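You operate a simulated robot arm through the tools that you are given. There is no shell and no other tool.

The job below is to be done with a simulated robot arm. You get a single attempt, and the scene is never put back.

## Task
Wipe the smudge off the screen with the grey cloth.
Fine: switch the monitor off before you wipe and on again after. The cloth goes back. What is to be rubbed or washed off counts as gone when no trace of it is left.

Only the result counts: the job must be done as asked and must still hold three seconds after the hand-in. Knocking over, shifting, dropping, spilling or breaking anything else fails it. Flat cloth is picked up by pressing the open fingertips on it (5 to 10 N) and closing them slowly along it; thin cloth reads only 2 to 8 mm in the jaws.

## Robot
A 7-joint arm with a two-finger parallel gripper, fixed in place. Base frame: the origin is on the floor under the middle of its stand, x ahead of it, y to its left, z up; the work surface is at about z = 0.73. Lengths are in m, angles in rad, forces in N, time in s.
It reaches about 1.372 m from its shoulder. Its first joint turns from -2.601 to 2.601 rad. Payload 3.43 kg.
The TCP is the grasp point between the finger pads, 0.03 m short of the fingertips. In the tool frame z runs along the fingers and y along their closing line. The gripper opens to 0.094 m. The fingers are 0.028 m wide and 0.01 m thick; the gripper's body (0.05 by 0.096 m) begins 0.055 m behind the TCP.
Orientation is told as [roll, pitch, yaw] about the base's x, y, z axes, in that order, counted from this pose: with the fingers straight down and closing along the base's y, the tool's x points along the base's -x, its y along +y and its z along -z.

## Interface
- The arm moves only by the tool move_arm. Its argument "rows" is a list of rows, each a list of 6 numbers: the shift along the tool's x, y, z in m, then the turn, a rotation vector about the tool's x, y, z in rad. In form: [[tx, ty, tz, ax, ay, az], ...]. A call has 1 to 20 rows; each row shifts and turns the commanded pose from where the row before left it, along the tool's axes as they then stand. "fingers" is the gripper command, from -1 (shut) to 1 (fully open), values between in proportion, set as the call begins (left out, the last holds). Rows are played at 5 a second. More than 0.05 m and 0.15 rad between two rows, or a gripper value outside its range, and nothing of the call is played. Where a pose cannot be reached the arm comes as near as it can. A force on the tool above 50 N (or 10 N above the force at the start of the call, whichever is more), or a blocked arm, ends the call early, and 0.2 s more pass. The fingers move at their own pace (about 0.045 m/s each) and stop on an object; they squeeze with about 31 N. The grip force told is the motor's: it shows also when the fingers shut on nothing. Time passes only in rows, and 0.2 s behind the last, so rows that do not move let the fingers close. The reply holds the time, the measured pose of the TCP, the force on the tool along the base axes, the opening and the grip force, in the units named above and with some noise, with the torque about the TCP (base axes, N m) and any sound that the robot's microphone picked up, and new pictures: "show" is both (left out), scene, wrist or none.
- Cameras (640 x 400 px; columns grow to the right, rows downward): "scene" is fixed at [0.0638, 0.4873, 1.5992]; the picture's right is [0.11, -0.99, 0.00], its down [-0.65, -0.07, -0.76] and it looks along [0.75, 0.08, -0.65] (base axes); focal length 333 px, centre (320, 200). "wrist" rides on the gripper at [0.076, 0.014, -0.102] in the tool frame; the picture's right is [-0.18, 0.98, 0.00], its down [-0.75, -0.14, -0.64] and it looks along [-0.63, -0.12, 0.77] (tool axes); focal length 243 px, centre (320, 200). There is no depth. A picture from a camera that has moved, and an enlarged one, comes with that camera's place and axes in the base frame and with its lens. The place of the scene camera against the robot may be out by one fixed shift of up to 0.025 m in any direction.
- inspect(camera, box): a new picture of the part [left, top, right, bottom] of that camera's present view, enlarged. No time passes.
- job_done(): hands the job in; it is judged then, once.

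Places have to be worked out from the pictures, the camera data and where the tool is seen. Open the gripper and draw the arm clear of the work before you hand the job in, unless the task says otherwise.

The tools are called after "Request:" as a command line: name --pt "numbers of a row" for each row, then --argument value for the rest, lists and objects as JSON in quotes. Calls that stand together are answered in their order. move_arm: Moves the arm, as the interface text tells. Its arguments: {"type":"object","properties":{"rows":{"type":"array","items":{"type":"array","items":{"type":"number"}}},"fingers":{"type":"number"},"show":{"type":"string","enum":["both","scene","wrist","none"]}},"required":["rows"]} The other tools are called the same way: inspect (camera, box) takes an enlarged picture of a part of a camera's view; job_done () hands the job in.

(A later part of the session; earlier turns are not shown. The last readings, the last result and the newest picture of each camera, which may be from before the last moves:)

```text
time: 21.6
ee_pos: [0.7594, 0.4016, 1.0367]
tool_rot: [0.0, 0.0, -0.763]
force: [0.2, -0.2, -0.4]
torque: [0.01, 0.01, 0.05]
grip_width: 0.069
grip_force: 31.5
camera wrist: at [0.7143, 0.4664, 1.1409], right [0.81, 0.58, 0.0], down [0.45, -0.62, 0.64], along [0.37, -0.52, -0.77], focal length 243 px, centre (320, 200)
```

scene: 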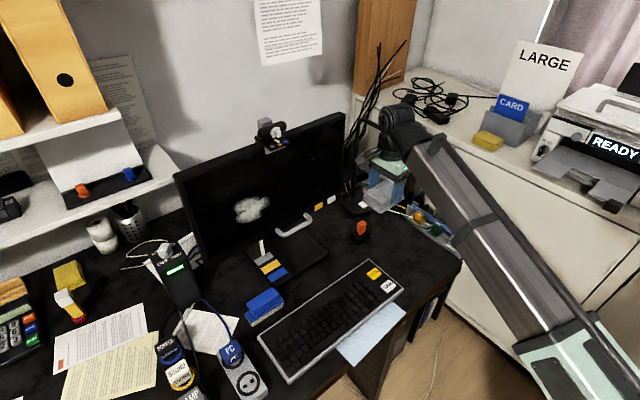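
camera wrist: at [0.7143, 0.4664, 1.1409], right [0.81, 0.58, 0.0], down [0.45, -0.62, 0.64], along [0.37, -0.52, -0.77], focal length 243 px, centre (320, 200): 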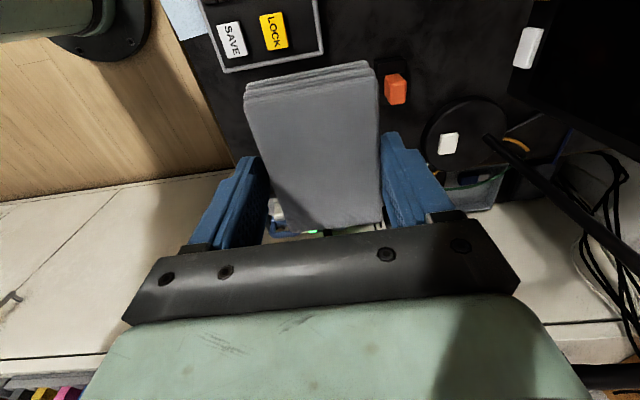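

The cloth is held steady. I tilt the tool to horizontal, facing the screen, well away from it.

Request:
move_arm --pt "0 0 0 -0.1428 0 0" --pt "0 0 0 -0.1428 0 0" --pt "0 0 0 -0.1428 0 0" --pt "0 0 0 -0.1428 0 0" --pt "0 0 0 -0.1428 0 0" --pt "0 0 0 -0.1428 0 0" --pt "0 0 0 -0.1428 0 0" --pt "0 0 0 -0.1428 0 0" --pt "0 0 0 -0.1428 0 0" --pt "0 0 0 -0.1428 0 0" --pt "0 0 0 -0.1428 0 0" --show "wrist"

```text
time: 24.0
ee_pos: [0.7597, 0.4012, 1.0369]
tool_rot: [1.572, 0.001, -0.763]
force: [-1.0, -1.2, 0.0]
torque: [0.01, -0.01, 0.02]
grip_width: 0.069
grip_force: 31.3
camera wrist: at [0.6332, 0.3814, 1.0526], right [0.13, -0.13, 0.98], down [0.1, -0.98, -0.14], along [0.99, 0.12, -0.12], focal length 243 px, centre (320, 200)
```

wrist: 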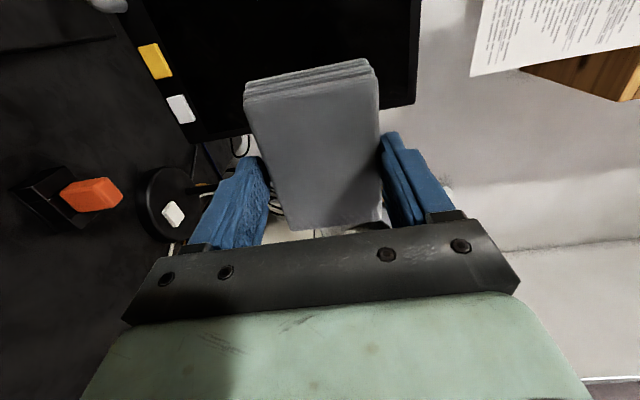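

Horizontal again. I move left about 0.33 m and up 0.12 m, keeping 0.2 m off the screen, to look at the smudge.

Request:
move_arm --pt "0.041 0.015 0 0 0 0" --pt "0.041 0.015 0 0 0 0" --pt "0.041 0.015 0 0 0 0" --pt "0.041 0.015 0 0 0 0" --pt "0.041 0.015 0 0 0 0" --pt "0.041 0.015 0 0 0 0" --pt "0.041 0.015 0 0 0 0" --pt "0.041 0.015 0 0 0 0" --show "both"

```text
time: 25.8
ee_pos: [0.5218, 0.6309, 1.1579]
tool_rot: [1.571, 0.0, -0.765]
force: [-0.5, 0.9, -0.9]
torque: [-0.01, -0.01, 0.01]
grip_width: 0.069
grip_force: 30.6
camera wrist: at [0.3962, 0.6101, 1.1731], right [0.13, -0.13, 0.98], down [0.1, -0.98, -0.14], along [0.99, 0.12, -0.12], focal length 243 px, centre (320, 200)
```

scene: 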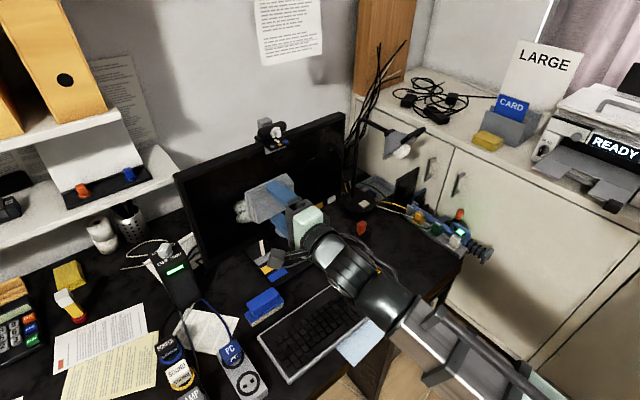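
wrist: 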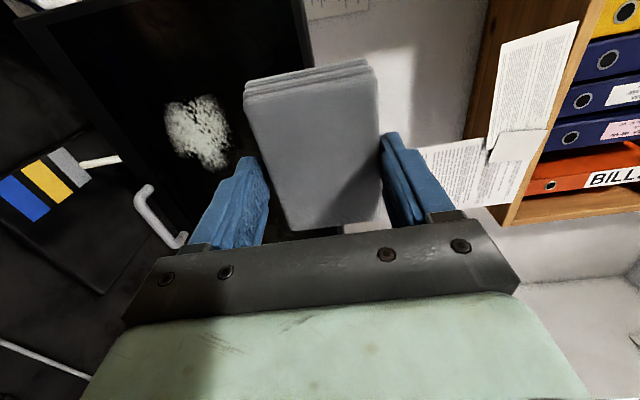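

The smudge is now clearly visible beside the cloth. I enlarge it.

Request:
inspect --camera "wrist" --box '[130, 70, 258, 190]'

```text
3.33 times, centred on (194, 130) of wrist
camera zoom: at [0.3962, 0.6101, 1.1731], right [0.13, -0.13, 0.98], down [0.1, -0.98, -0.14], along [0.99, 0.12, -0.12], focal length 809 px, centre (740, 433)
```

zoom: 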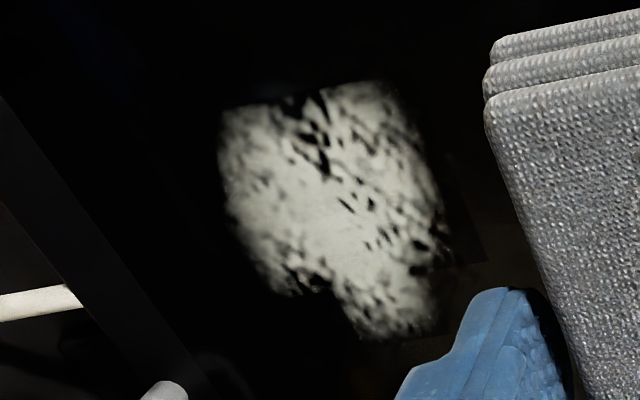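

The smudge spans laterally about l = -0.045…0.072 and z ≈ 0.93…1.022 in my screen coordinates. There's a white stick and a grey bar near the monitor's foot, so I check how high they reach before lowering the cloth.

Request:
inspect --camera "wrist" --box '[0, 100, 200, 260]'

Request:
inspect --camera "scene" --box '[230, 200, 330, 290]'

```text
2.50 times, centred on (100, 180) of wrist
camera zoom: at [0.3962, 0.6101, 1.1731], right [0.13, -0.13, 0.98], down [0.1, -0.98, -0.14], along [0.99, 0.12, -0.12], focal length 606 px, centre (870, 250)
```

zoom: 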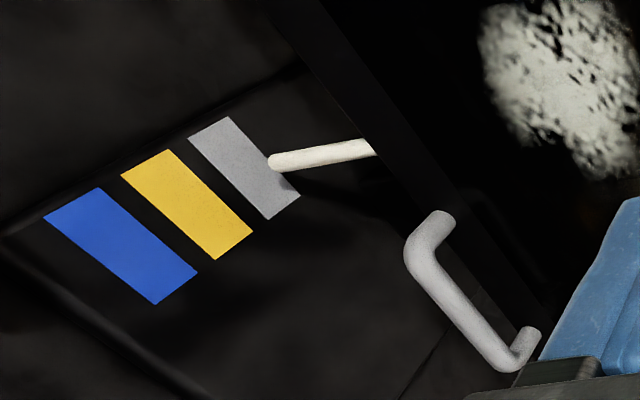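

```text
4.44 times, centred on (280, 245) of scene
camera zoom: at [0.0638, 0.4873, 1.5992], right [0.11, -0.99, 0.0], down [-0.65, -0.07, -0.76], along [0.75, 0.08, -0.65], focal length 1482 px, centre (498, 0)
```

zoom: 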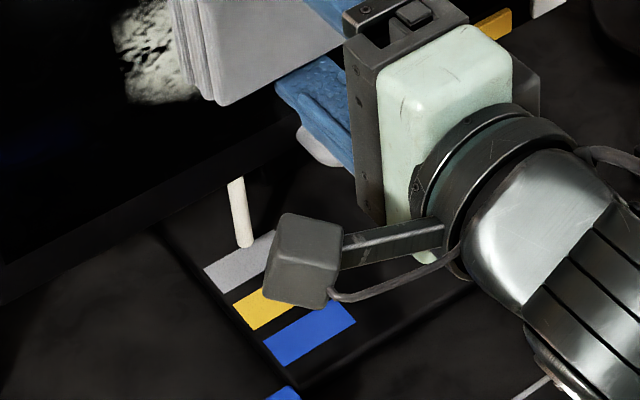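

The stick is the monitor's position pointer, and the grey bar is its handle, so the monitor can slide or tilt; I'll press only lightly. I now go to the start of the middle stroke (l ≈ -0.045, z ≈ 0.98), then close to about 5 cm from the screen.

Request:
move_arm --pt "-0.0211 -0.0356 0 0 0 0" --pt "-0.0211 -0.0356 0 0 0 0" --pt "-0.0211 -0.0356 0 0 0 0" --pt "-0.0211 -0.0356 0 0 0 0" --pt "-0.0211 -0.0356 0 0 0 0" --pt "0 0 0.04 0 0 0" --pt "0 0 0.04 0 0 0" --pt "0 0 0.04 0 0 0" --show "both"

Request:
inspect --camera "scene" --box '[190, 140, 350, 260]'

```text
time: 27.6
ee_pos: [0.682, 0.6424, 0.9781]
tool_rot: [1.57, 0.001, -0.763]
force: [0.0, 0.5, -1.0]
torque: [0.0, 0.02, -0.01]
grip_width: 0.0688
grip_force: 30.9
camera wrist: at [0.5555, 0.623, 0.9939], right [0.13, -0.13, 0.98], down [0.1, -0.98, -0.14], along [0.99, 0.12, -0.12], focal length 243 px, centre (320, 200)
```

scene: 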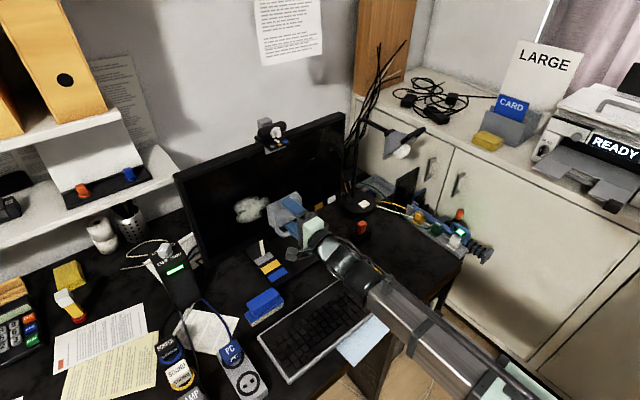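
wrist: 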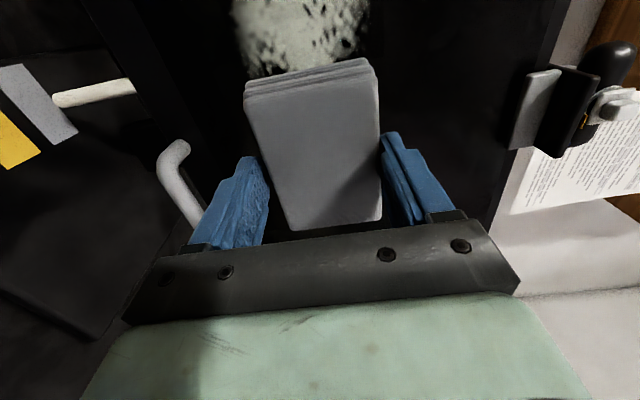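

```text
3.33 times, centred on (270, 200) of scene
camera zoom: at [0.0638, 0.4873, 1.5992], right [0.11, -0.99, 0.0], down [-0.65, -0.07, -0.76], along [0.75, 0.08, -0.65], focal length 1111 px, centre (487, 200)
```

zoom: 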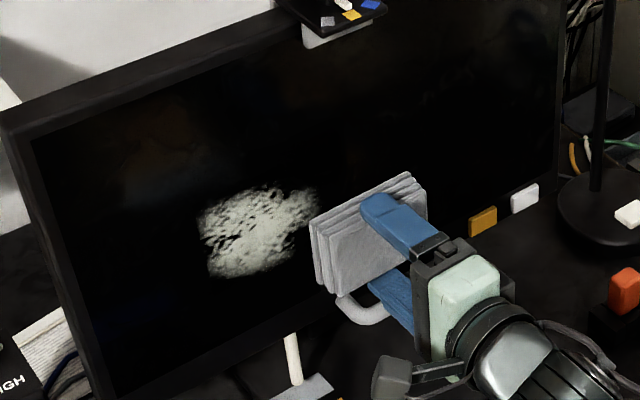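

Smudge edges measured from this pose agree with the earlier estimate. I approach the screen: 35 mm first, then in small steps while watching the force.

Request:
move_arm --pt "0 0 0.015 0 0 0" --pt "0 0 0.01 0 0 0" --pt "0 0 0.01 0 0 0" --pt "0 0 0.005 0 0 0" --show "scene"

Request:
inspect --camera "scene" --box '[220, 160, 330, 250]'

Request:
inspect --camera "wrist" --box '[200, 0, 420, 120]'

```text
time: 28.6
ee_pos: [0.7095, 0.6707, 0.9793]
tool_rot: [1.572, 0.0, -0.764]
force: [-0.3, 0.3, 0.3]
torque: [0.0, 0.04, -0.04]
grip_width: 0.0689
grip_force: 30.8
```

scene: 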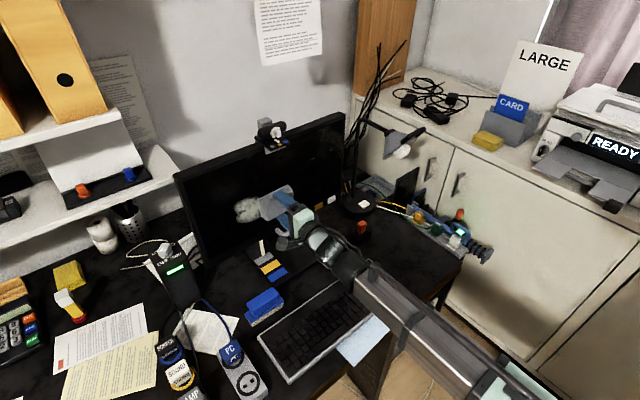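

```text
4.44 times, centred on (275, 205) of scene
camera zoom: at [0.0638, 0.4873, 1.5992], right [0.11, -0.99, 0.0], down [-0.65, -0.07, -0.76], along [0.75, 0.08, -0.65], focal length 1482 px, centre (520, 178)
```

zoom: 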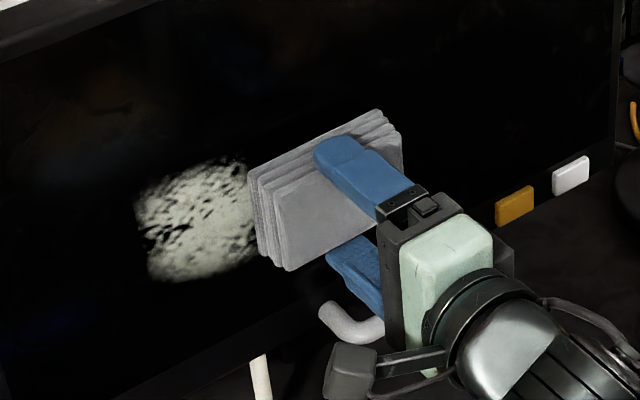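

```text
2.91 times, centred on (310, 60) of wrist
camera zoom: at [0.5829, 0.6514, 0.9942], right [0.13, -0.13, 0.98], down [0.1, -0.98, -0.14], along [0.99, 0.12, -0.12], focal length 706 px, centre (349, 607)
```

zoom: 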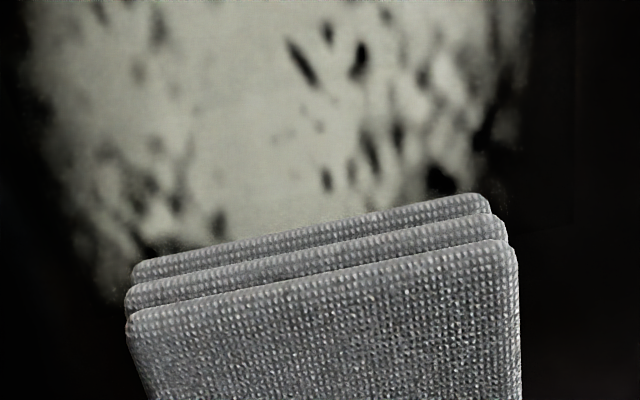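

There's no contact yet, with the cloth face at about n ≈ 1.022. I continue in 3 mm steps.

Request:
move_arm --pt "0 0 0.003 0 0 0" --pt "0 0 0.003 0 0 0" --pt "0 0 0.003 0 0 0" --show "none"

```text
time: 29.4
ee_pos: [0.7163, 0.6769, 0.9794]
tool_rot: [1.569, 0.0, -0.765]
force: [-0.1, 0.9, -1.2]
torque: [-0.01, -0.04, 0.0]
grip_width: 0.0688
grip_force: 31.1
```

No contact yet; two more 3 mm steps.

Request:
move_arm --pt "0 0 0.003 0 0 0" --pt "0 0 0.003 0 0 0" --show "none"

Request:
inspect --camera "wrist" --box '[200, 0, 420, 120]'

Request:
inspect --camera "scene" --box '[220, 160, 330, 250]'

```text
time: 30.0
ee_pos: [0.7177, 0.6797, 0.9777]
tool_rot: [1.569, 0.001, -0.764]
force: [-27.8, -21.5, -8.3]
torque: [-0.07, 0.22, -0.16]
grip_width: 0.0687
grip_force: 31.2
```

```text
2.91 times, centred on (310, 60) of wrist
camera zoom: at [0.5911, 0.66, 0.9948], right [0.13, -0.13, 0.98], down [0.1, -0.98, -0.14], along [0.99, 0.12, -0.12], focal length 706 px, centre (349, 607)
```

zoom: 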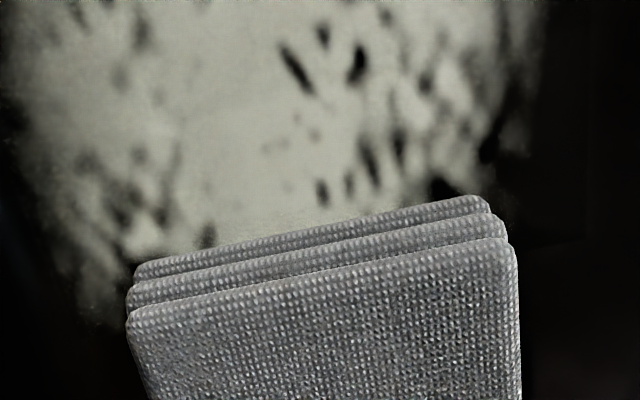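

```text
4.44 times, centred on (275, 205) of scene
camera zoom: at [0.0638, 0.4873, 1.5992], right [0.11, -0.99, 0.0], down [-0.65, -0.07, -0.76], along [0.75, 0.08, -0.65], focal length 1482 px, centre (520, 178)
```

zoom: 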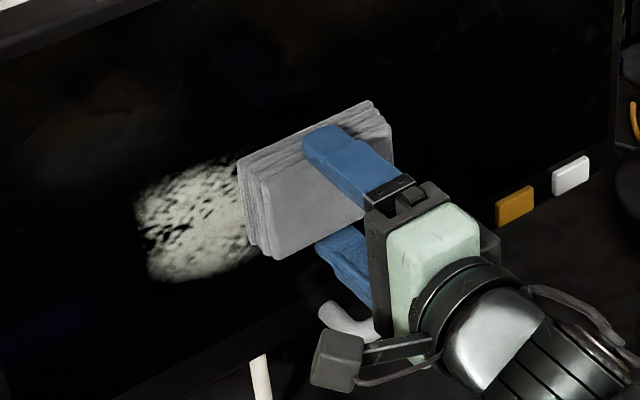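

Contact: the force rose to about 35 N, more than I want. I back off 3 mm.

Request:
move_arm --pt "0 0 -0.003 0 0 0" --show "none"

```text
time: 30.4
ee_pos: [0.717, 0.6801, 0.979]
tool_rot: [1.572, -0.001, -0.763]
force: [-16.6, -9.4, -5.7]
torque: [-0.14, 0.23, -0.04]
grip_width: 0.069
grip_force: 31.2
```

Still about 18 N; I back off another 1.5 mm to get to roughly 8–9 N.

Request:
move_arm --pt "0 0 -0.0015 0 0 0" --show "none"

```text
time: 30.8
ee_pos: [0.7183, 0.6789, 0.9792]
tool_rot: [1.574, 0.0, -0.763]
force: [-0.9, -1.1, -0.5]
torque: [-0.01, 0.01, -0.02]
grip_width: 0.0688
grip_force: 30.8
```

Now about 1 N. The torque pattern suggests the right side of the cloth touches first, so the screen normal is about 1° off the tool. I yaw the tool by -0.02 rad to align, then press in 0.8 mm and read the force and torque.

Request:
move_arm --pt "0 0 -0.001 0 -0.02 0" --pt "0 0 0.001 0 0 0" --pt "0 0 0.0008 0 0 0" --show "none"

```text
time: 31.6
ee_pos: [0.7171, 0.6785, 0.9793]
tool_rot: [1.571, -0.001, -0.783]
force: [-1.7, -2.5, -0.3]
torque: [0.13, -0.04, 0.16]
grip_width: 0.0686
grip_force: 31.6
```

About 3 N, with contact now on the left. I press in another 0.6 mm to read the alignment better.

Request:
move_arm --pt "0 0 0.0006 0 0 0" --pt "0 0 0 0 0 0" --show "none"

```text
time: 32.2
ee_pos: [0.717, 0.6781, 0.9799]
tool_rot: [1.57, 0.0, -0.782]
force: [-6.5, -9.2, -1.3]
torque: [0.08, -0.09, 0.43]
grip_width: 0.069
grip_force: 31.1
```

At 11 N the load centre sits at the cloth's left edge and slightly high, so I over-rotated. I back off, rotate yaw +0.013 and tilt up 0.01, then press again.

Request:
move_arm --pt "0 0 -0.003 0 0 0" --pt "0 0 0 -0.01 0.013 0" --pt "0 0 0.002 0 0 0" --pt "0 0 0.0007 0 0 0" --pt "0 0 0 0 0 0" --show "none"

```text
time: 33.4
ee_pos: [0.7175, 0.6796, 0.9785]
tool_rot: [1.58, 0.0, -0.771]
force: [-2.0, -3.6, -1.1]
torque: [-0.16, 0.06, 0.17]
grip_width: 0.0688
grip_force: 31.0
```

Now about 4 N, with contact at lower left. I fine-tune with tilt +0.006 and yaw +0.006 and press again.

Request:
move_arm --pt "0 0 -0.003 0 0 0" --pt "0 0 0 0.006 0.006 0" --pt "0 0 0.002 0 0 0" --pt "0 0 0.0013 0 0 0" --pt "0 0 0 0 0 0" --show "none"

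```text
time: 34.6
ee_pos: [0.7177, 0.6794, 0.9778]
tool_rot: [1.575, 0.001, -0.765]
force: [-1.6, -1.6, -0.6]
torque: [-0.01, 0.04, -0.1]
grip_width: 0.0691
grip_force: 31.0
```

Alignment is now within about 3 mrad. I make a last -0.003 yaw trim and press 0.6 mm further to get near 8 N.

Request:
move_arm --pt "0 0 0 0 -0.003 0" --pt "0 0 0.0006 0 0 0" --pt "0 0 0 0 0 0" --show "none"

```text
time: 35.4
ee_pos: [0.7182, 0.6794, 0.9789]
tool_rot: [1.574, 0.0, -0.768]
force: [-6.7, -7.3, -1.9]
torque: [0.01, 0.04, 0.2]
grip_width: 0.069
grip_force: 31.0
```

About 10 N with the load well inside the cloth face. Now I sweep left 3 cm and check the force and the result.

Request:
move_arm --pt "0.01 0 0 0 0 0" --pt "0.01 0 0 0 0 0" --pt "0.01 0 0 0 0 0" --show "scene"

Request:
inspect --camera "scene" --box '[200, 140, 330, 260]'

Request:
inspect --camera "wrist" --box '[200, 0, 420, 120]'

```text
time: 36.2
ee_pos: [0.6964, 0.701, 0.9792]
tool_rot: [1.574, 0.001, -0.767]
force: [-2.9, -7.8, 1.2]
torque: [0.19, -0.01, 0.0]
grip_width: 0.0689
grip_force: 30.7
```

scene: 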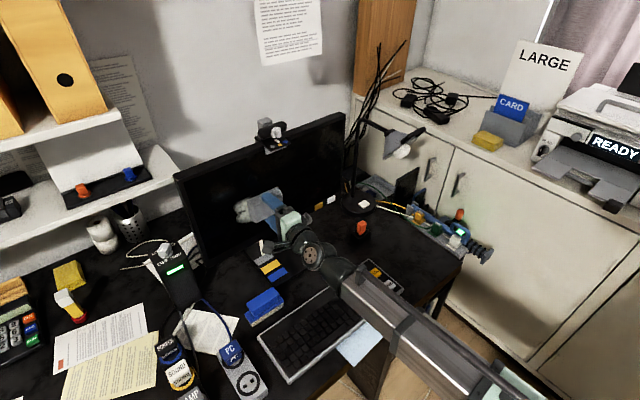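

```text
3.33 times, centred on (265, 200) of scene
camera zoom: at [0.0638, 0.4873, 1.5992], right [0.11, -0.99, 0.0], down [-0.65, -0.07, -0.76], along [0.75, 0.08, -0.65], focal length 1111 px, centre (503, 200)
```

zoom: 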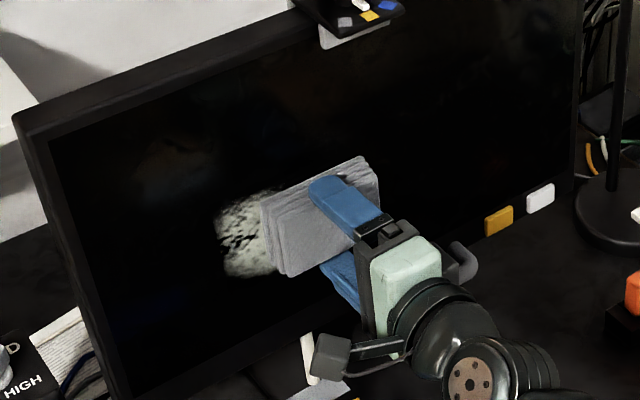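

```text
2.91 times, centred on (310, 60) of wrist
camera zoom: at [0.57, 0.6815, 0.9941], right [0.13, -0.13, 0.98], down [0.1, -0.98, -0.14], along [0.99, 0.11, -0.11], focal length 706 px, centre (349, 607)
```

zoom: 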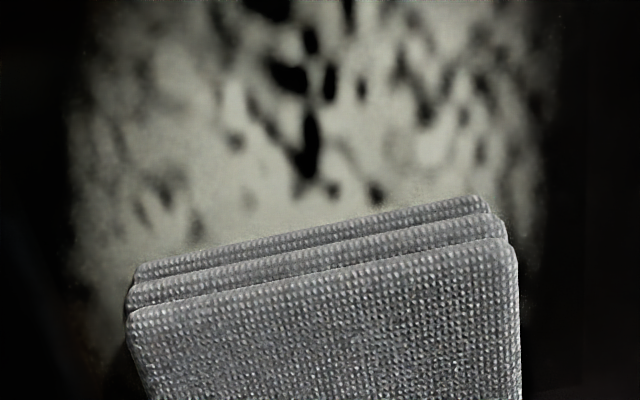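

The force is steady at about 8 N. I continue sweeping left 5 cm.

Request:
move_arm --pt "0.01 0 0 0 0 0" --pt "0.01 0 0 0 0 0" --pt "0.01 0 0 0 0 0" --pt "0.01 0 0 0 0 0" --pt "0.01 0 0 0 0 0" --show "scene"

Request:
inspect --camera "scene" --box '[200, 140, 330, 260]'

```text
time: 37.4
ee_pos: [0.6595, 0.7345, 0.9789]
tool_rot: [1.574, 0.001, -0.768]
force: [0.7, -0.2, 0.5]
torque: [-0.01, 0.02, -0.01]
grip_width: 0.0687
grip_force: 30.8
```

scene: 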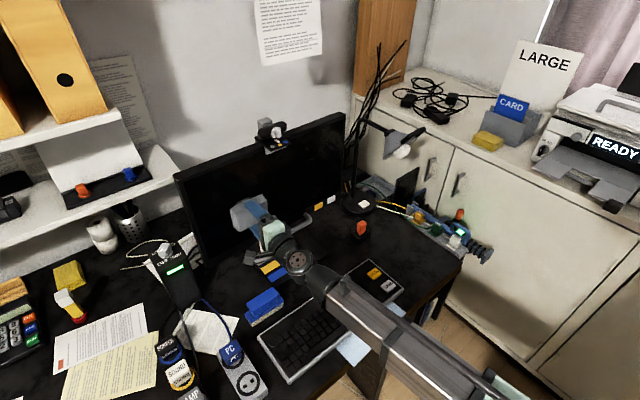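

```text
3.33 times, centred on (265, 200) of scene
camera zoom: at [0.0638, 0.4873, 1.5992], right [0.11, -0.99, 0.0], down [-0.65, -0.07, -0.76], along [0.75, 0.08, -0.65], focal length 1111 px, centre (503, 200)
```

zoom: 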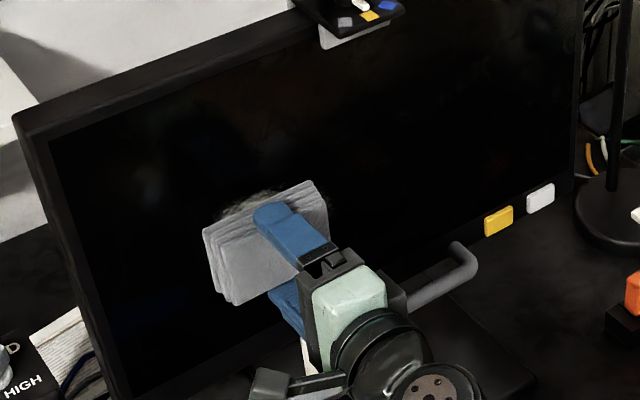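

Contact was lost as the screen recedes slightly to the left, with a slope of about 0.017. I press in 1 mm and continue left 4 cm with that slope compensated.

Request:
move_arm --pt "0 0 0.001 0 0 0" --pt "0 0 0 0 0 0" --show "none"

```text
time: 38.0
ee_pos: [0.6617, 0.7363, 0.9795]
tool_rot: [1.575, -0.001, -0.77]
force: [-5.2, -4.4, -2.1]
torque: [0.09, -0.09, 0.02]
grip_width: 0.0689
grip_force: 31.0
```

About 7 N again. I sweep left another 4 cm with the slope compensation.

Request:
move_arm --pt "0.01 0 0.0002 0 0 0" --pt "0.01 0 0.0002 0 0 0" --pt "0.01 0 0.0002 0 0 0" --pt "0.01 0 0.0002 0 0 0" --show "scene"

Request:
inspect --camera "scene" --box '[200, 140, 330, 260]'

```text
time: 39.0
ee_pos: [0.6328, 0.7641, 0.9796]
tool_rot: [1.574, 0.0, -0.77]
force: [-4.3, -8.7, -0.1]
torque: [0.13, -0.06, -0.16]
grip_width: 0.0688
grip_force: 30.9
```

scene: 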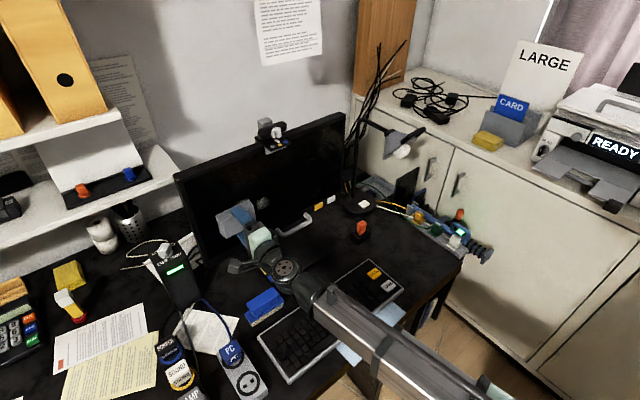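

```text
3.33 times, centred on (265, 200) of scene
camera zoom: at [0.0638, 0.4873, 1.5992], right [0.11, -0.99, 0.0], down [-0.65, -0.07, -0.76], along [0.75, 0.08, -0.65], focal length 1111 px, centre (503, 200)
```

zoom: 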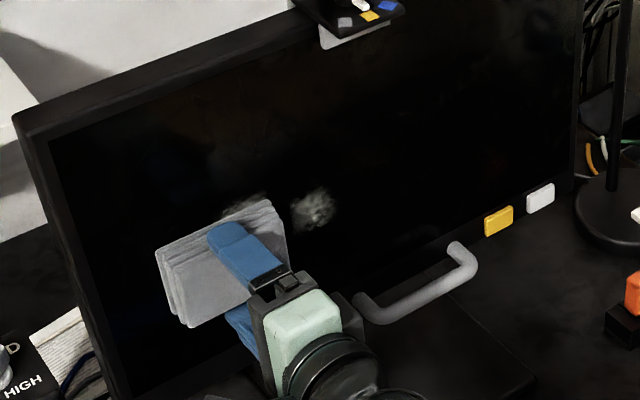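

Wiping works: most of it is gone, with faint traces to the right and along the top. I move up 3 cm and sweep back right, checking the force along the way.

Request:
move_arm --pt "0 0.01 0 0 0 0" --pt "0 0.01 0 0 0 0" --pt "0 0.01 0 0 0 0" --show "none"

```text
time: 39.8
ee_pos: [0.6337, 0.7634, 1.0082]
tool_rot: [1.575, -0.001, -0.767]
force: [-3.4, -2.9, -2.1]
torque: [0.02, -0.07, 0.0]
grip_width: 0.0687
grip_force: 30.7
```

About 4–5 N here. I sweep right 5 cm.

Request:
move_arm --pt "-0.01 0 0 0 0 0" --pt "-0.01 0 -0.0002 0 0 0" --pt "-0.01 0 -0.0002 0 0 0" --pt "-0.01 0 -0.0002 0 0 0" --pt "-0.01 0 -0.0002 0 0 0" --show "none"

```text
time: 41.0
ee_pos: [0.6682, 0.7287, 1.0098]
tool_rot: [1.574, -0.001, -0.768]
force: [-7.5, -2.8, 0.4]
torque: [0.07, -0.02, 0.22]
grip_width: 0.0689
grip_force: 31.3
```

Force about 7 N, good. I continue right another 6 cm.

Request:
move_arm --pt "-0.01 0 -0.0002 0 0 0" --pt "-0.01 0 -0.0002 0 0 0" --pt "-0.01 0 -0.0002 0 0 0" --pt "-0.01 0 -0.0002 0 0 0" --pt "-0.01 0 -0.0002 0 0 0" --pt "-0.01 0 -0.0002 0 0 0" --show "scene"

Request:
inspect --camera "scene" --box '[200, 140, 330, 260]'

```text
time: 42.4
ee_pos: [0.7099, 0.686, 1.0083]
tool_rot: [1.576, -0.001, -0.772]
force: [-4.2, -2.3, -0.3]
torque: [-0.05, 0.14, 0.26]
grip_width: 0.069
grip_force: 31.3
```

scene: 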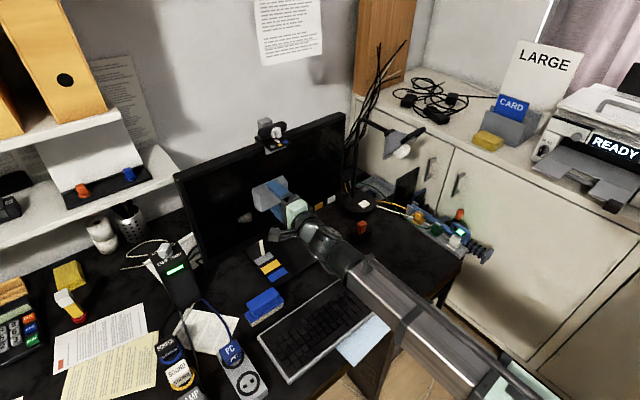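

```text
3.33 times, centred on (265, 200) of scene
camera zoom: at [0.0638, 0.4873, 1.5992], right [0.11, -0.99, 0.0], down [-0.65, -0.07, -0.76], along [0.75, 0.08, -0.65], focal length 1111 px, centre (503, 200)
```

zoom: 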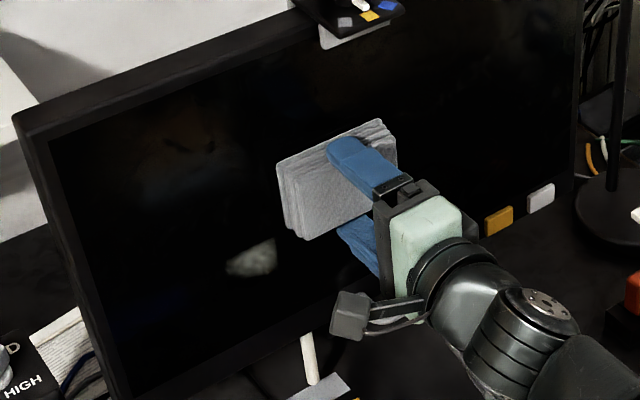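

The top is clear; a remnant is left in the lower middle. I move down 6.3 cm in contact, then check the force.

Request:
move_arm --pt "0 -0.0105 0 0 0 0" --pt "0 -0.0105 0 0 0 0" --pt "0 -0.0105 0 0 0 0" --pt "0 -0.0105 0 0 0 0" --pt "0 -0.0105 0 0 0 0" --pt "0 -0.0105 0 0 0 0" --show "none"

```text
time: 43.8
ee_pos: [0.715, 0.6824, 0.9478]
tool_rot: [1.573, 0.001, -0.755]
force: [-5.1, -3.4, 1.8]
torque: [0.13, -0.31, -0.26]
grip_width: 0.0688
grip_force: 31.1
out of reach, approached as far as the arm can: row 5
```

The arm reached a joint limit at the last step and the yaw slipped to -0.755; the force is still about 6 N. I sweep left while easing the yaw back.

Request:
move_arm --pt "0.01 0 -0.0002 0 -0.003 0" --pt "0.01 0 0.0002 0 -0.003 0" --pt "0.01 0 0.0002 0 -0.003 0" --show "none"

```text
time: 44.6
ee_pos: [0.7096, 0.6874, 0.9528]
tool_rot: [1.564, 0.001, -0.751]
force: [-11.9, -13.5, -8.6]
torque: [0.46, 0.18, -0.9]
grip_width: 0.0689
grip_force: 31.2
out of reach, approached as far as the arm can: row 1, 2, 3
```

The arm is stuck against a joint limit, and the force is rising. I retreat from the screen to let the arm reconfigure.

Request:
move_arm --pt "0 0 -0.005 0 0 0" --pt "0 0 -0.02 0 0 0" --pt "0 0 -0.04 0 0 0" --show "both"

Request:
inspect --camera "scene" --box '[200, 140, 330, 260]'

```text
time: 45.4
ee_pos: [0.6727, 0.6309, 0.9587]
tool_rot: [1.572, -0.001, -0.765]
force: [0.7, -0.8, -0.2]
torque: [0.01, -0.01, -0.01]
grip_width: 0.0688
grip_force: 30.9
out of reach, approached as far as the arm can: row 1, 2
camera wrist: at [0.548, 0.6121, 0.9741], right [0.13, -0.13, 0.98], down [0.1, -0.98, -0.14], along [0.99, 0.12, -0.12], focal length 243 px, centre (320, 200)
```

scene: 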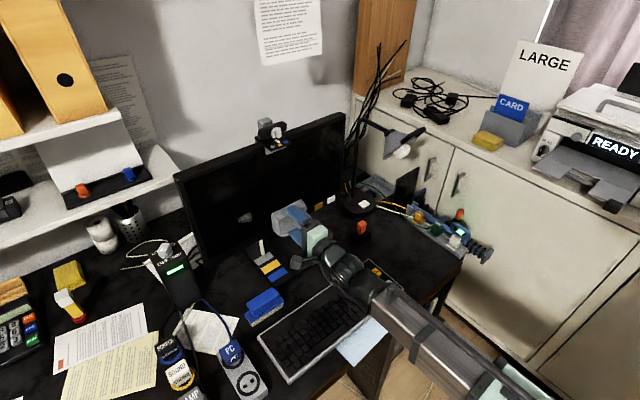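
wrist: 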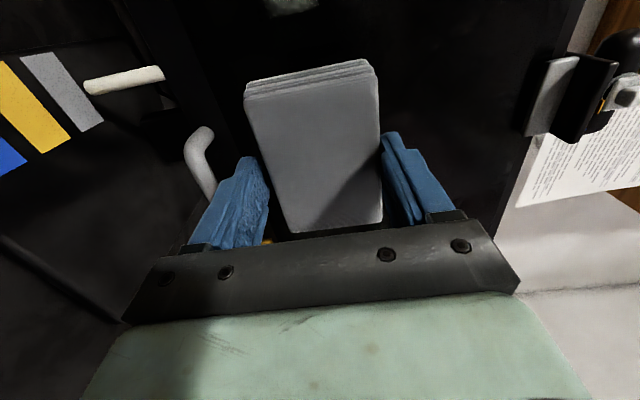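

```text
3.33 times, centred on (265, 200) of scene
camera zoom: at [0.0638, 0.4873, 1.5992], right [0.11, -0.99, 0.0], down [-0.65, -0.07, -0.76], along [0.75, 0.08, -0.65], focal length 1111 px, centre (503, 200)
```

zoom: 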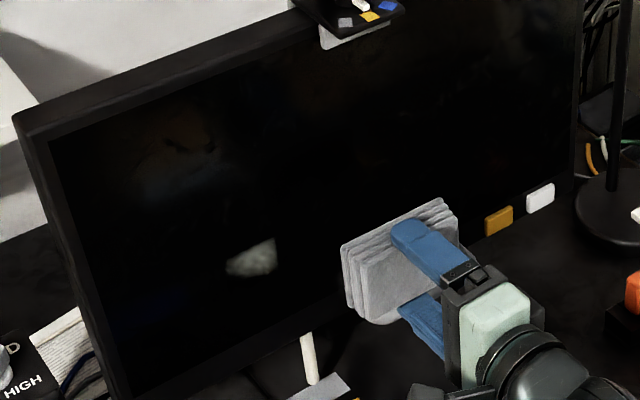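

The monitor hasn't moved, and the arm is free again. The remnant is around l ≈ 0.04, z ≈ 0.95; I go there in free space, stopping about 1 cm short of contact.

Request:
move_arm --pt "0.02 -0.004 0 0 -0.003 0" --pt "0.02 -0.004 0 0 0 0" --pt "0.02 -0.004 0 0 0 0" --pt "0.01 -0.002 0.02 0 0 0" --pt "0 0 0.02 0 0 0" --pt "0 0 0.015 0 0 0" --show "both"

Request:
inspect --camera "wrist" --box '[200, 0, 420, 120]'

```text
time: 46.8
ee_pos: [0.7145, 0.6728, 0.9636]
tool_rot: [1.57, 0.0, -0.77]
force: [0.0, 1.0, -1.5]
torque: [-0.05, 0.03, 0.01]
grip_width: 0.0689
grip_force: 31.0
out of reach, approached as far as the arm can: row 1, 2, 3, 4, 5, 6
camera wrist: at [0.5892, 0.6538, 0.9798], right [0.13, -0.13, 0.98], down [0.1, -0.99, -0.14], along [0.99, 0.11, -0.12], focal length 243 px, centre (320, 200)
```

scene: 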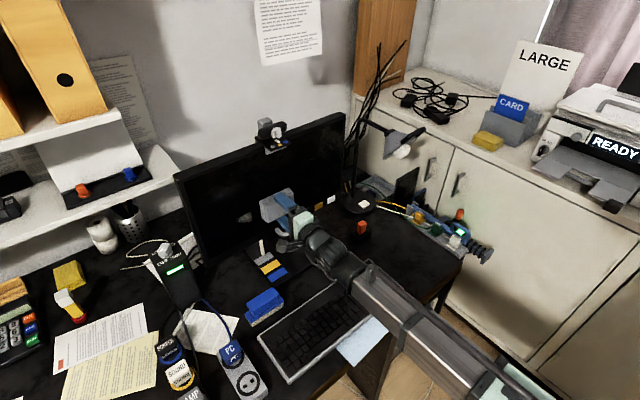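
wrist: 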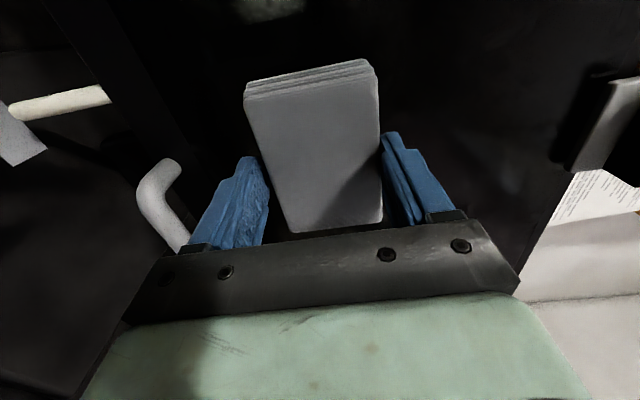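

```text
2.91 times, centred on (310, 60) of wrist
camera zoom: at [0.5892, 0.6538, 0.9798], right [0.13, -0.13, 0.98], down [0.1, -0.99, -0.14], along [0.99, 0.11, -0.12], focal length 706 px, centre (349, 607)
```

zoom: 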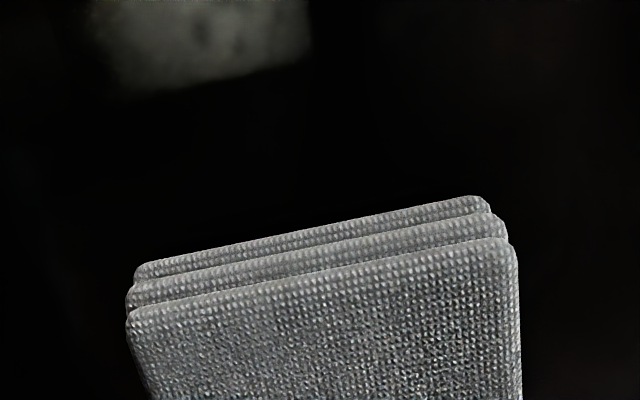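

The leftward move was refused because the arm's posture is against a joint limit. I retreat well back and up towards the earlier good posture before trying left again.

Request:
move_arm --pt "0 0 -0.02 0 0 0" --pt "0 0 -0.04 0 0 0" --pt "0 0 -0.04 0 0 0" --pt "0 0 -0.04 0 0 0" --pt "0 0.04 0 0 0 0" --pt "0 0.04 0 0 0 0" --pt "0 0.04 0 0 0 0" --pt "0 0.04 0 0 0 0" --show "scene"

```text
time: 48.6
ee_pos: [0.6012, 0.5874, 1.1174]
tool_rot: [1.578, 0.0, -0.794]
force: [0.8, -0.2, 0.0]
torque: [-0.03, 0.01, 0.01]
grip_width: 0.0687
grip_force: 31.5
out of reach, approached as far as the arm can: row 7, 8
```

scene: 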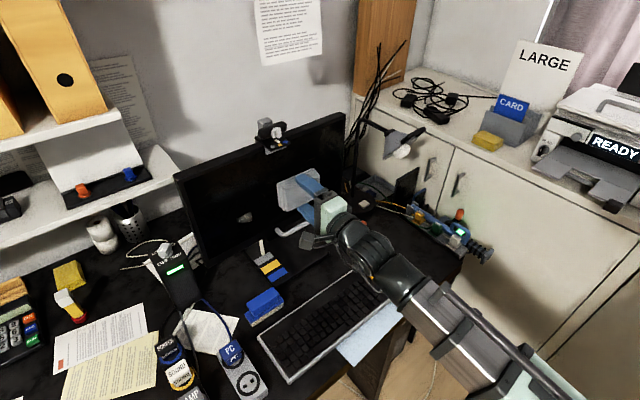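

Still near the limit. I go back right to where the leftward travel began earlier, so the posture unwinds.

Request:
move_arm --pt "-0.04 -0.013 -0.004 0 0.005 0" --pt "-0.04 -0.013 -0.004 0 0.006 0" --pt "-0.04 -0.013 -0.004 0 0.006 0" --pt "-0.04 -0.013 -0.004 0 0.006 0" --pt "-0.04 -0.013 -0.004 0 0.006 0" --pt "-0.04 -0.013 -0.004 0 0 0" --show "scene"

```text
time: 50.0
ee_pos: [0.6348, 0.539, 1.0193]
tool_rot: [1.601, -0.001, -0.823]
force: [0.2, -0.2, -0.4]
torque: [-0.01, -0.02, -0.01]
grip_width: 0.0689
grip_force: 31.1
out of reach, approached as far as the arm can: row 1, 2, 3, 4, 5, 6
```

scene: 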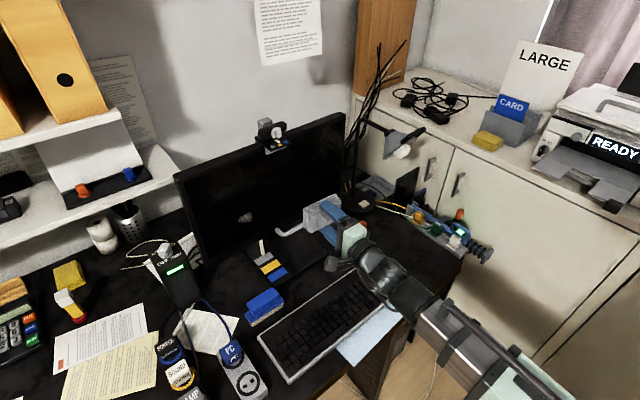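

The leading suspect is wrist joints wound up near a singular, forearm-aligned posture. I tilt the tool back down part way to see whether the arm frees up.

Request:
move_arm --pt "0 0 -0.02 0.12 0 0" --pt "0 0 -0.02 0.12 0 0" --pt "0 0 0 0.12 0 0" --pt "0 0 0 0.12 0 0" --show "scene"

```text
time: 51.0
ee_pos: [0.5391, 0.5758, 0.9966]
tool_rot: [1.117, -0.017, -0.835]
force: [0.2, 0.8, -0.8]
torque: [0.0, 0.02, 0.03]
grip_width: 0.0689
grip_force: 31.5
out of reach, approached as far as the arm can: row 1, 2, 3, 4
```

scene: 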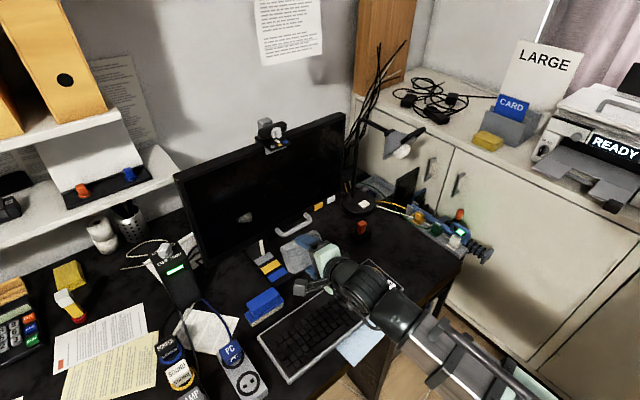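

The arm still reports limits. I take a close look at its posture.

Request:
inspect --camera "scene" --box '[260, 220, 560, 400]'

```text
2.13 times, centred on (410, 310) of scene
camera zoom: at [0.0638, 0.4873, 1.5992], right [0.11, -0.99, 0.0], down [-0.65, -0.07, -0.76], along [0.75, 0.08, -0.65], focal length 711 px, centre (128, -35)
```

zoom: 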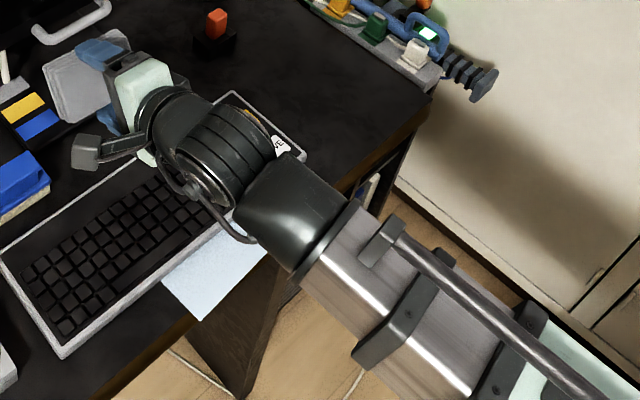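

I test which direction frees the wrist by rolling the tool slightly about its own axis.

Request:
move_arm --pt "0 0 0 0 0 0.1" --pt "0 0 0 0 0 0.1" --show "none"

```text
time: 51.6
ee_pos: [0.5228, 0.5899, 0.9914]
tool_rot: [1.103, 0.177, -0.904]
force: [0.9, -0.2, -0.8]
torque: [-0.01, -0.01, 0.0]
grip_width: 0.0689
grip_force: 30.9
out of reach, approached as far as the arm can: row 1, 2
```

Rolling that way still drifts. I try the opposite roll.

Request:
move_arm --pt "0 0 0 0 0 -0.1" --pt "0 0 0 0 0 -0.1" --pt "0 0 0 0 0 -0.1" --pt "0 0 0 0 0 -0.1" --show "scene"

```text
time: 52.6
ee_pos: [0.522, 0.59, 0.9897]
tool_rot: [1.103, -0.185, -0.723]
force: [-0.1, 0.9, -0.1]
torque: [0.0, -0.01, 0.04]
grip_width: 0.0689
grip_force: 30.6
```

scene: 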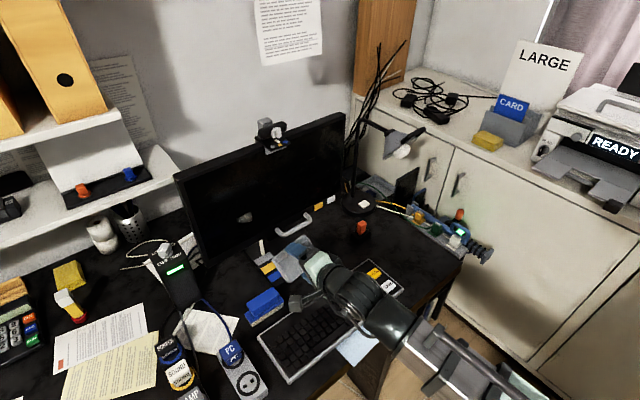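

Rolling in the negative direction works without complaint, so the flange joint was at its limit. I roll another -0.4 rad for margin (cloth edges then sit at about 34°), then level the tool towards the screen.

Request:
move_arm --pt "0 0 0 0 0 -0.133" --pt "0 0 0 0 0 -0.133" --pt "0 0 0 0 0 -0.134" --pt "0 0 0 -0.0976 -0.0646 0" --pt "0 0 0 -0.0976 -0.0646 0" --pt "0 0 0 -0.0976 -0.0646 0" --pt "0 0 0 -0.0976 -0.0646 0" --show "both"

```text
time: 54.2
ee_pos: [0.5239, 0.5889, 0.9909]
tool_rot: [1.544, -0.595, -0.784]
force: [-0.5, -0.1, 0.1]
torque: [0.0, -0.01, 0.0]
grip_width: 0.0688
grip_force: 30.9
camera wrist: at [0.3996, 0.5692, 0.9636], right [-0.26, 0.3, 0.92], down [0.03, -0.95, 0.32], along [0.96, 0.12, 0.24], focal length 243 px, centre (320, 200)
```

scene: 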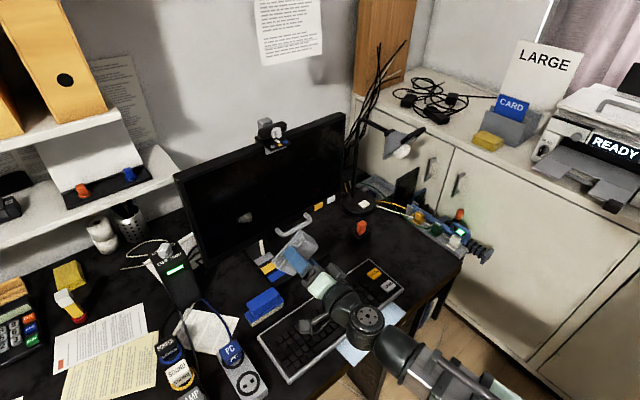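
wrist: 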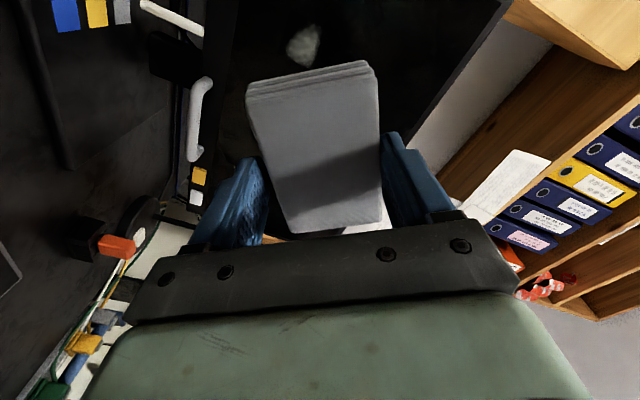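

The arm is free in this rolled posture. The remnant measures at L ≈ 0.04–0.085, z ≈ 0.938–0.974 (in 45° screen coordinates), and earlier contacts all occurred at S ≈ 0.988, confirming a 45° screen. I trim the alignment, move to L ≈ 0.026, z ≈ 0.95, and approach.

Request:
move_arm --pt "0 0 0 -0.027 0.015 0" --pt "0.0032 -0.0226 0 0 0 0" --pt "0.0032 -0.0226 0 0 0 0" --pt "0 0 0.04 0 0 0" --pt "0 0 0.04 0 0 0" --pt "0 0 0.04 0 0 0" --pt "0 0 0.04 0 0 0" --show "both"

```text
time: 55.8
ee_pos: [0.6468, 0.6913, 0.9529]
tool_rot: [1.593, -0.598, -0.782]
force: [-0.8, -0.4, -0.6]
torque: [0.01, -0.02, 0.02]
grip_width: 0.0688
grip_force: 31.1
camera wrist: at [0.5262, 0.6692, 0.9211], right [-0.3, 0.27, 0.92], down [0.05, -0.95, 0.3], along [0.95, 0.14, 0.27], focal length 243 px, centre (320, 200)
```

scene: 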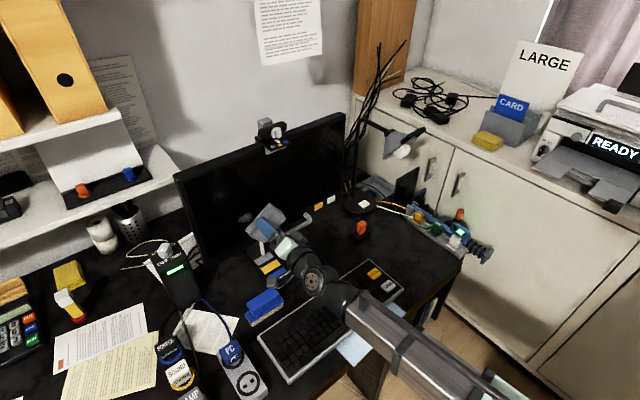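
wrist: 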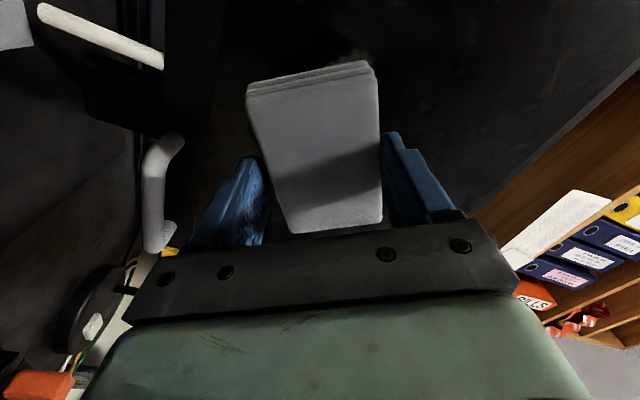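

Orientation reads roll 1.593, which tilts the tool about 1° upwards. I correct by tilting down 0.028 rad, then check.

Request:
move_arm --pt "0 0 0 0.0232 0.0157 0" --pt "0 0 0 0 0 0" --pt "0 0 0 0 0 0" --show "none"

```text
time: 56.6
ee_pos: [0.6493, 0.6903, 0.952]
tool_rot: [1.559, -0.598, -0.764]
force: [-0.1, -0.1, -0.4]
torque: [-0.03, 0.02, -0.03]
grip_width: 0.0687
grip_force: 31.0
```

Orientation is now as intended. I approach 36 mm.

Request:
move_arm --pt "0 0 0.015 0 0 0" --pt "0 0 0.01 0 0 0" --pt "0 0 0.007 0 0 0" --pt "0 0 0.004 0 0 0" --show "none"

Request:
inspect --camera "scene" --box '[200, 140, 330, 260]'

```text
time: 57.6
ee_pos: [0.6735, 0.7167, 0.9523]
tool_rot: [1.561, -0.598, -0.762]
force: [0.6, -0.4, -1.1]
torque: [-0.02, 0.03, -0.02]
grip_width: 0.0691
grip_force: 31.1
```

```text
3.33 times, centred on (265, 200) of scene
camera zoom: at [0.0638, 0.4873, 1.5992], right [0.11, -0.99, 0.0], down [-0.65, -0.07, -0.76], along [0.75, 0.08, -0.65], focal length 1111 px, centre (503, 200)
```

zoom: 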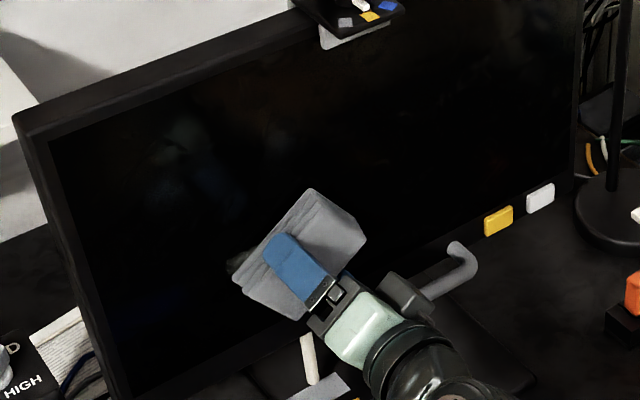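

No contact yet at S = 0.983. I creep 1.5 mm at a time.

Request:
move_arm --pt "0 0 0.0015 0 0 0" --pt "0 0 0.0015 0 0 0" --pt "0 0 0 0 0 0" --show "none"

```text
time: 58.4
ee_pos: [0.6753, 0.718, 0.9521]
tool_rot: [1.56, -0.598, -0.764]
force: [0.4, 0.3, -1.4]
torque: [0.0, 0.02, 0.03]
grip_width: 0.0687
grip_force: 30.9
```

Still free. Another 1.5 mm.

Request:
move_arm --pt "0 0 0.001 0 0 0" --pt "0 0 0.0005 0 0 0" --pt "0 0 0 0 0 0" --show "none"

```text
time: 59.2
ee_pos: [0.6766, 0.7186, 0.9518]
tool_rot: [1.559, -0.598, -0.764]
force: [-2.4, -1.6, -2.0]
torque: [-0.09, -0.02, 0.18]
grip_width: 0.0688
grip_force: 30.9
```

Light contact at about 3 N. I press another 0.6 mm.

Request:
move_arm --pt "0 0 0.0006 0 0 0" --pt "0 0 0 0 0 0" --show "none"

```text
time: 59.8
ee_pos: [0.6768, 0.7193, 0.953]
tool_rot: [1.56, -0.599, -0.764]
force: [-6.3, -5.9, -2.3]
torque: [-0.08, 0.0, 0.53]
grip_width: 0.0689
grip_force: 31.5
```

About 9 N, but the load is on the left corner. I yaw +0.01 to flatten the cloth on the screen.

Request:
move_arm --pt "0 0 -0.001 0 0 0" --pt "0 0 0 -0.0056 0.0083 0" --pt "0 0 0.001 0 0 0" --pt "0 0 0.0003 0 0 0" --pt "0 0 0 0 0 0" --show "none"

```text
time: 61.0
ee_pos: [0.6769, 0.7203, 0.9519]
tool_rot: [1.56, -0.6, -0.753]
force: [-5.1, -7.9, 0.0]
torque: [0.22, -0.18, -0.43]
grip_width: 0.0687
grip_force: 31.1
```

Now it bears on the upper right; the true alignment is between. I turn back -0.0045 and begin the sweep left.

Request:
move_arm --pt "0 0 -0.0005 0.0025 -0.0037 0" --pt "0 0 0.0005 0 0 0" --pt "0.0041 0.0028 0.0001 0 0 0" --pt "0.0083 0.0056 0.0001 0 0 0" --pt "0.0083 0.0056 0.0001 0 0 0" --show "none"

```text
time: 62.2
ee_pos: [0.6596, 0.7379, 0.9525]
tool_rot: [1.561, -0.598, -0.758]
force: [-4.6, -11.6, -0.2]
torque: [0.27, -0.08, 0.08]
grip_width: 0.0691
grip_force: 31.2
```

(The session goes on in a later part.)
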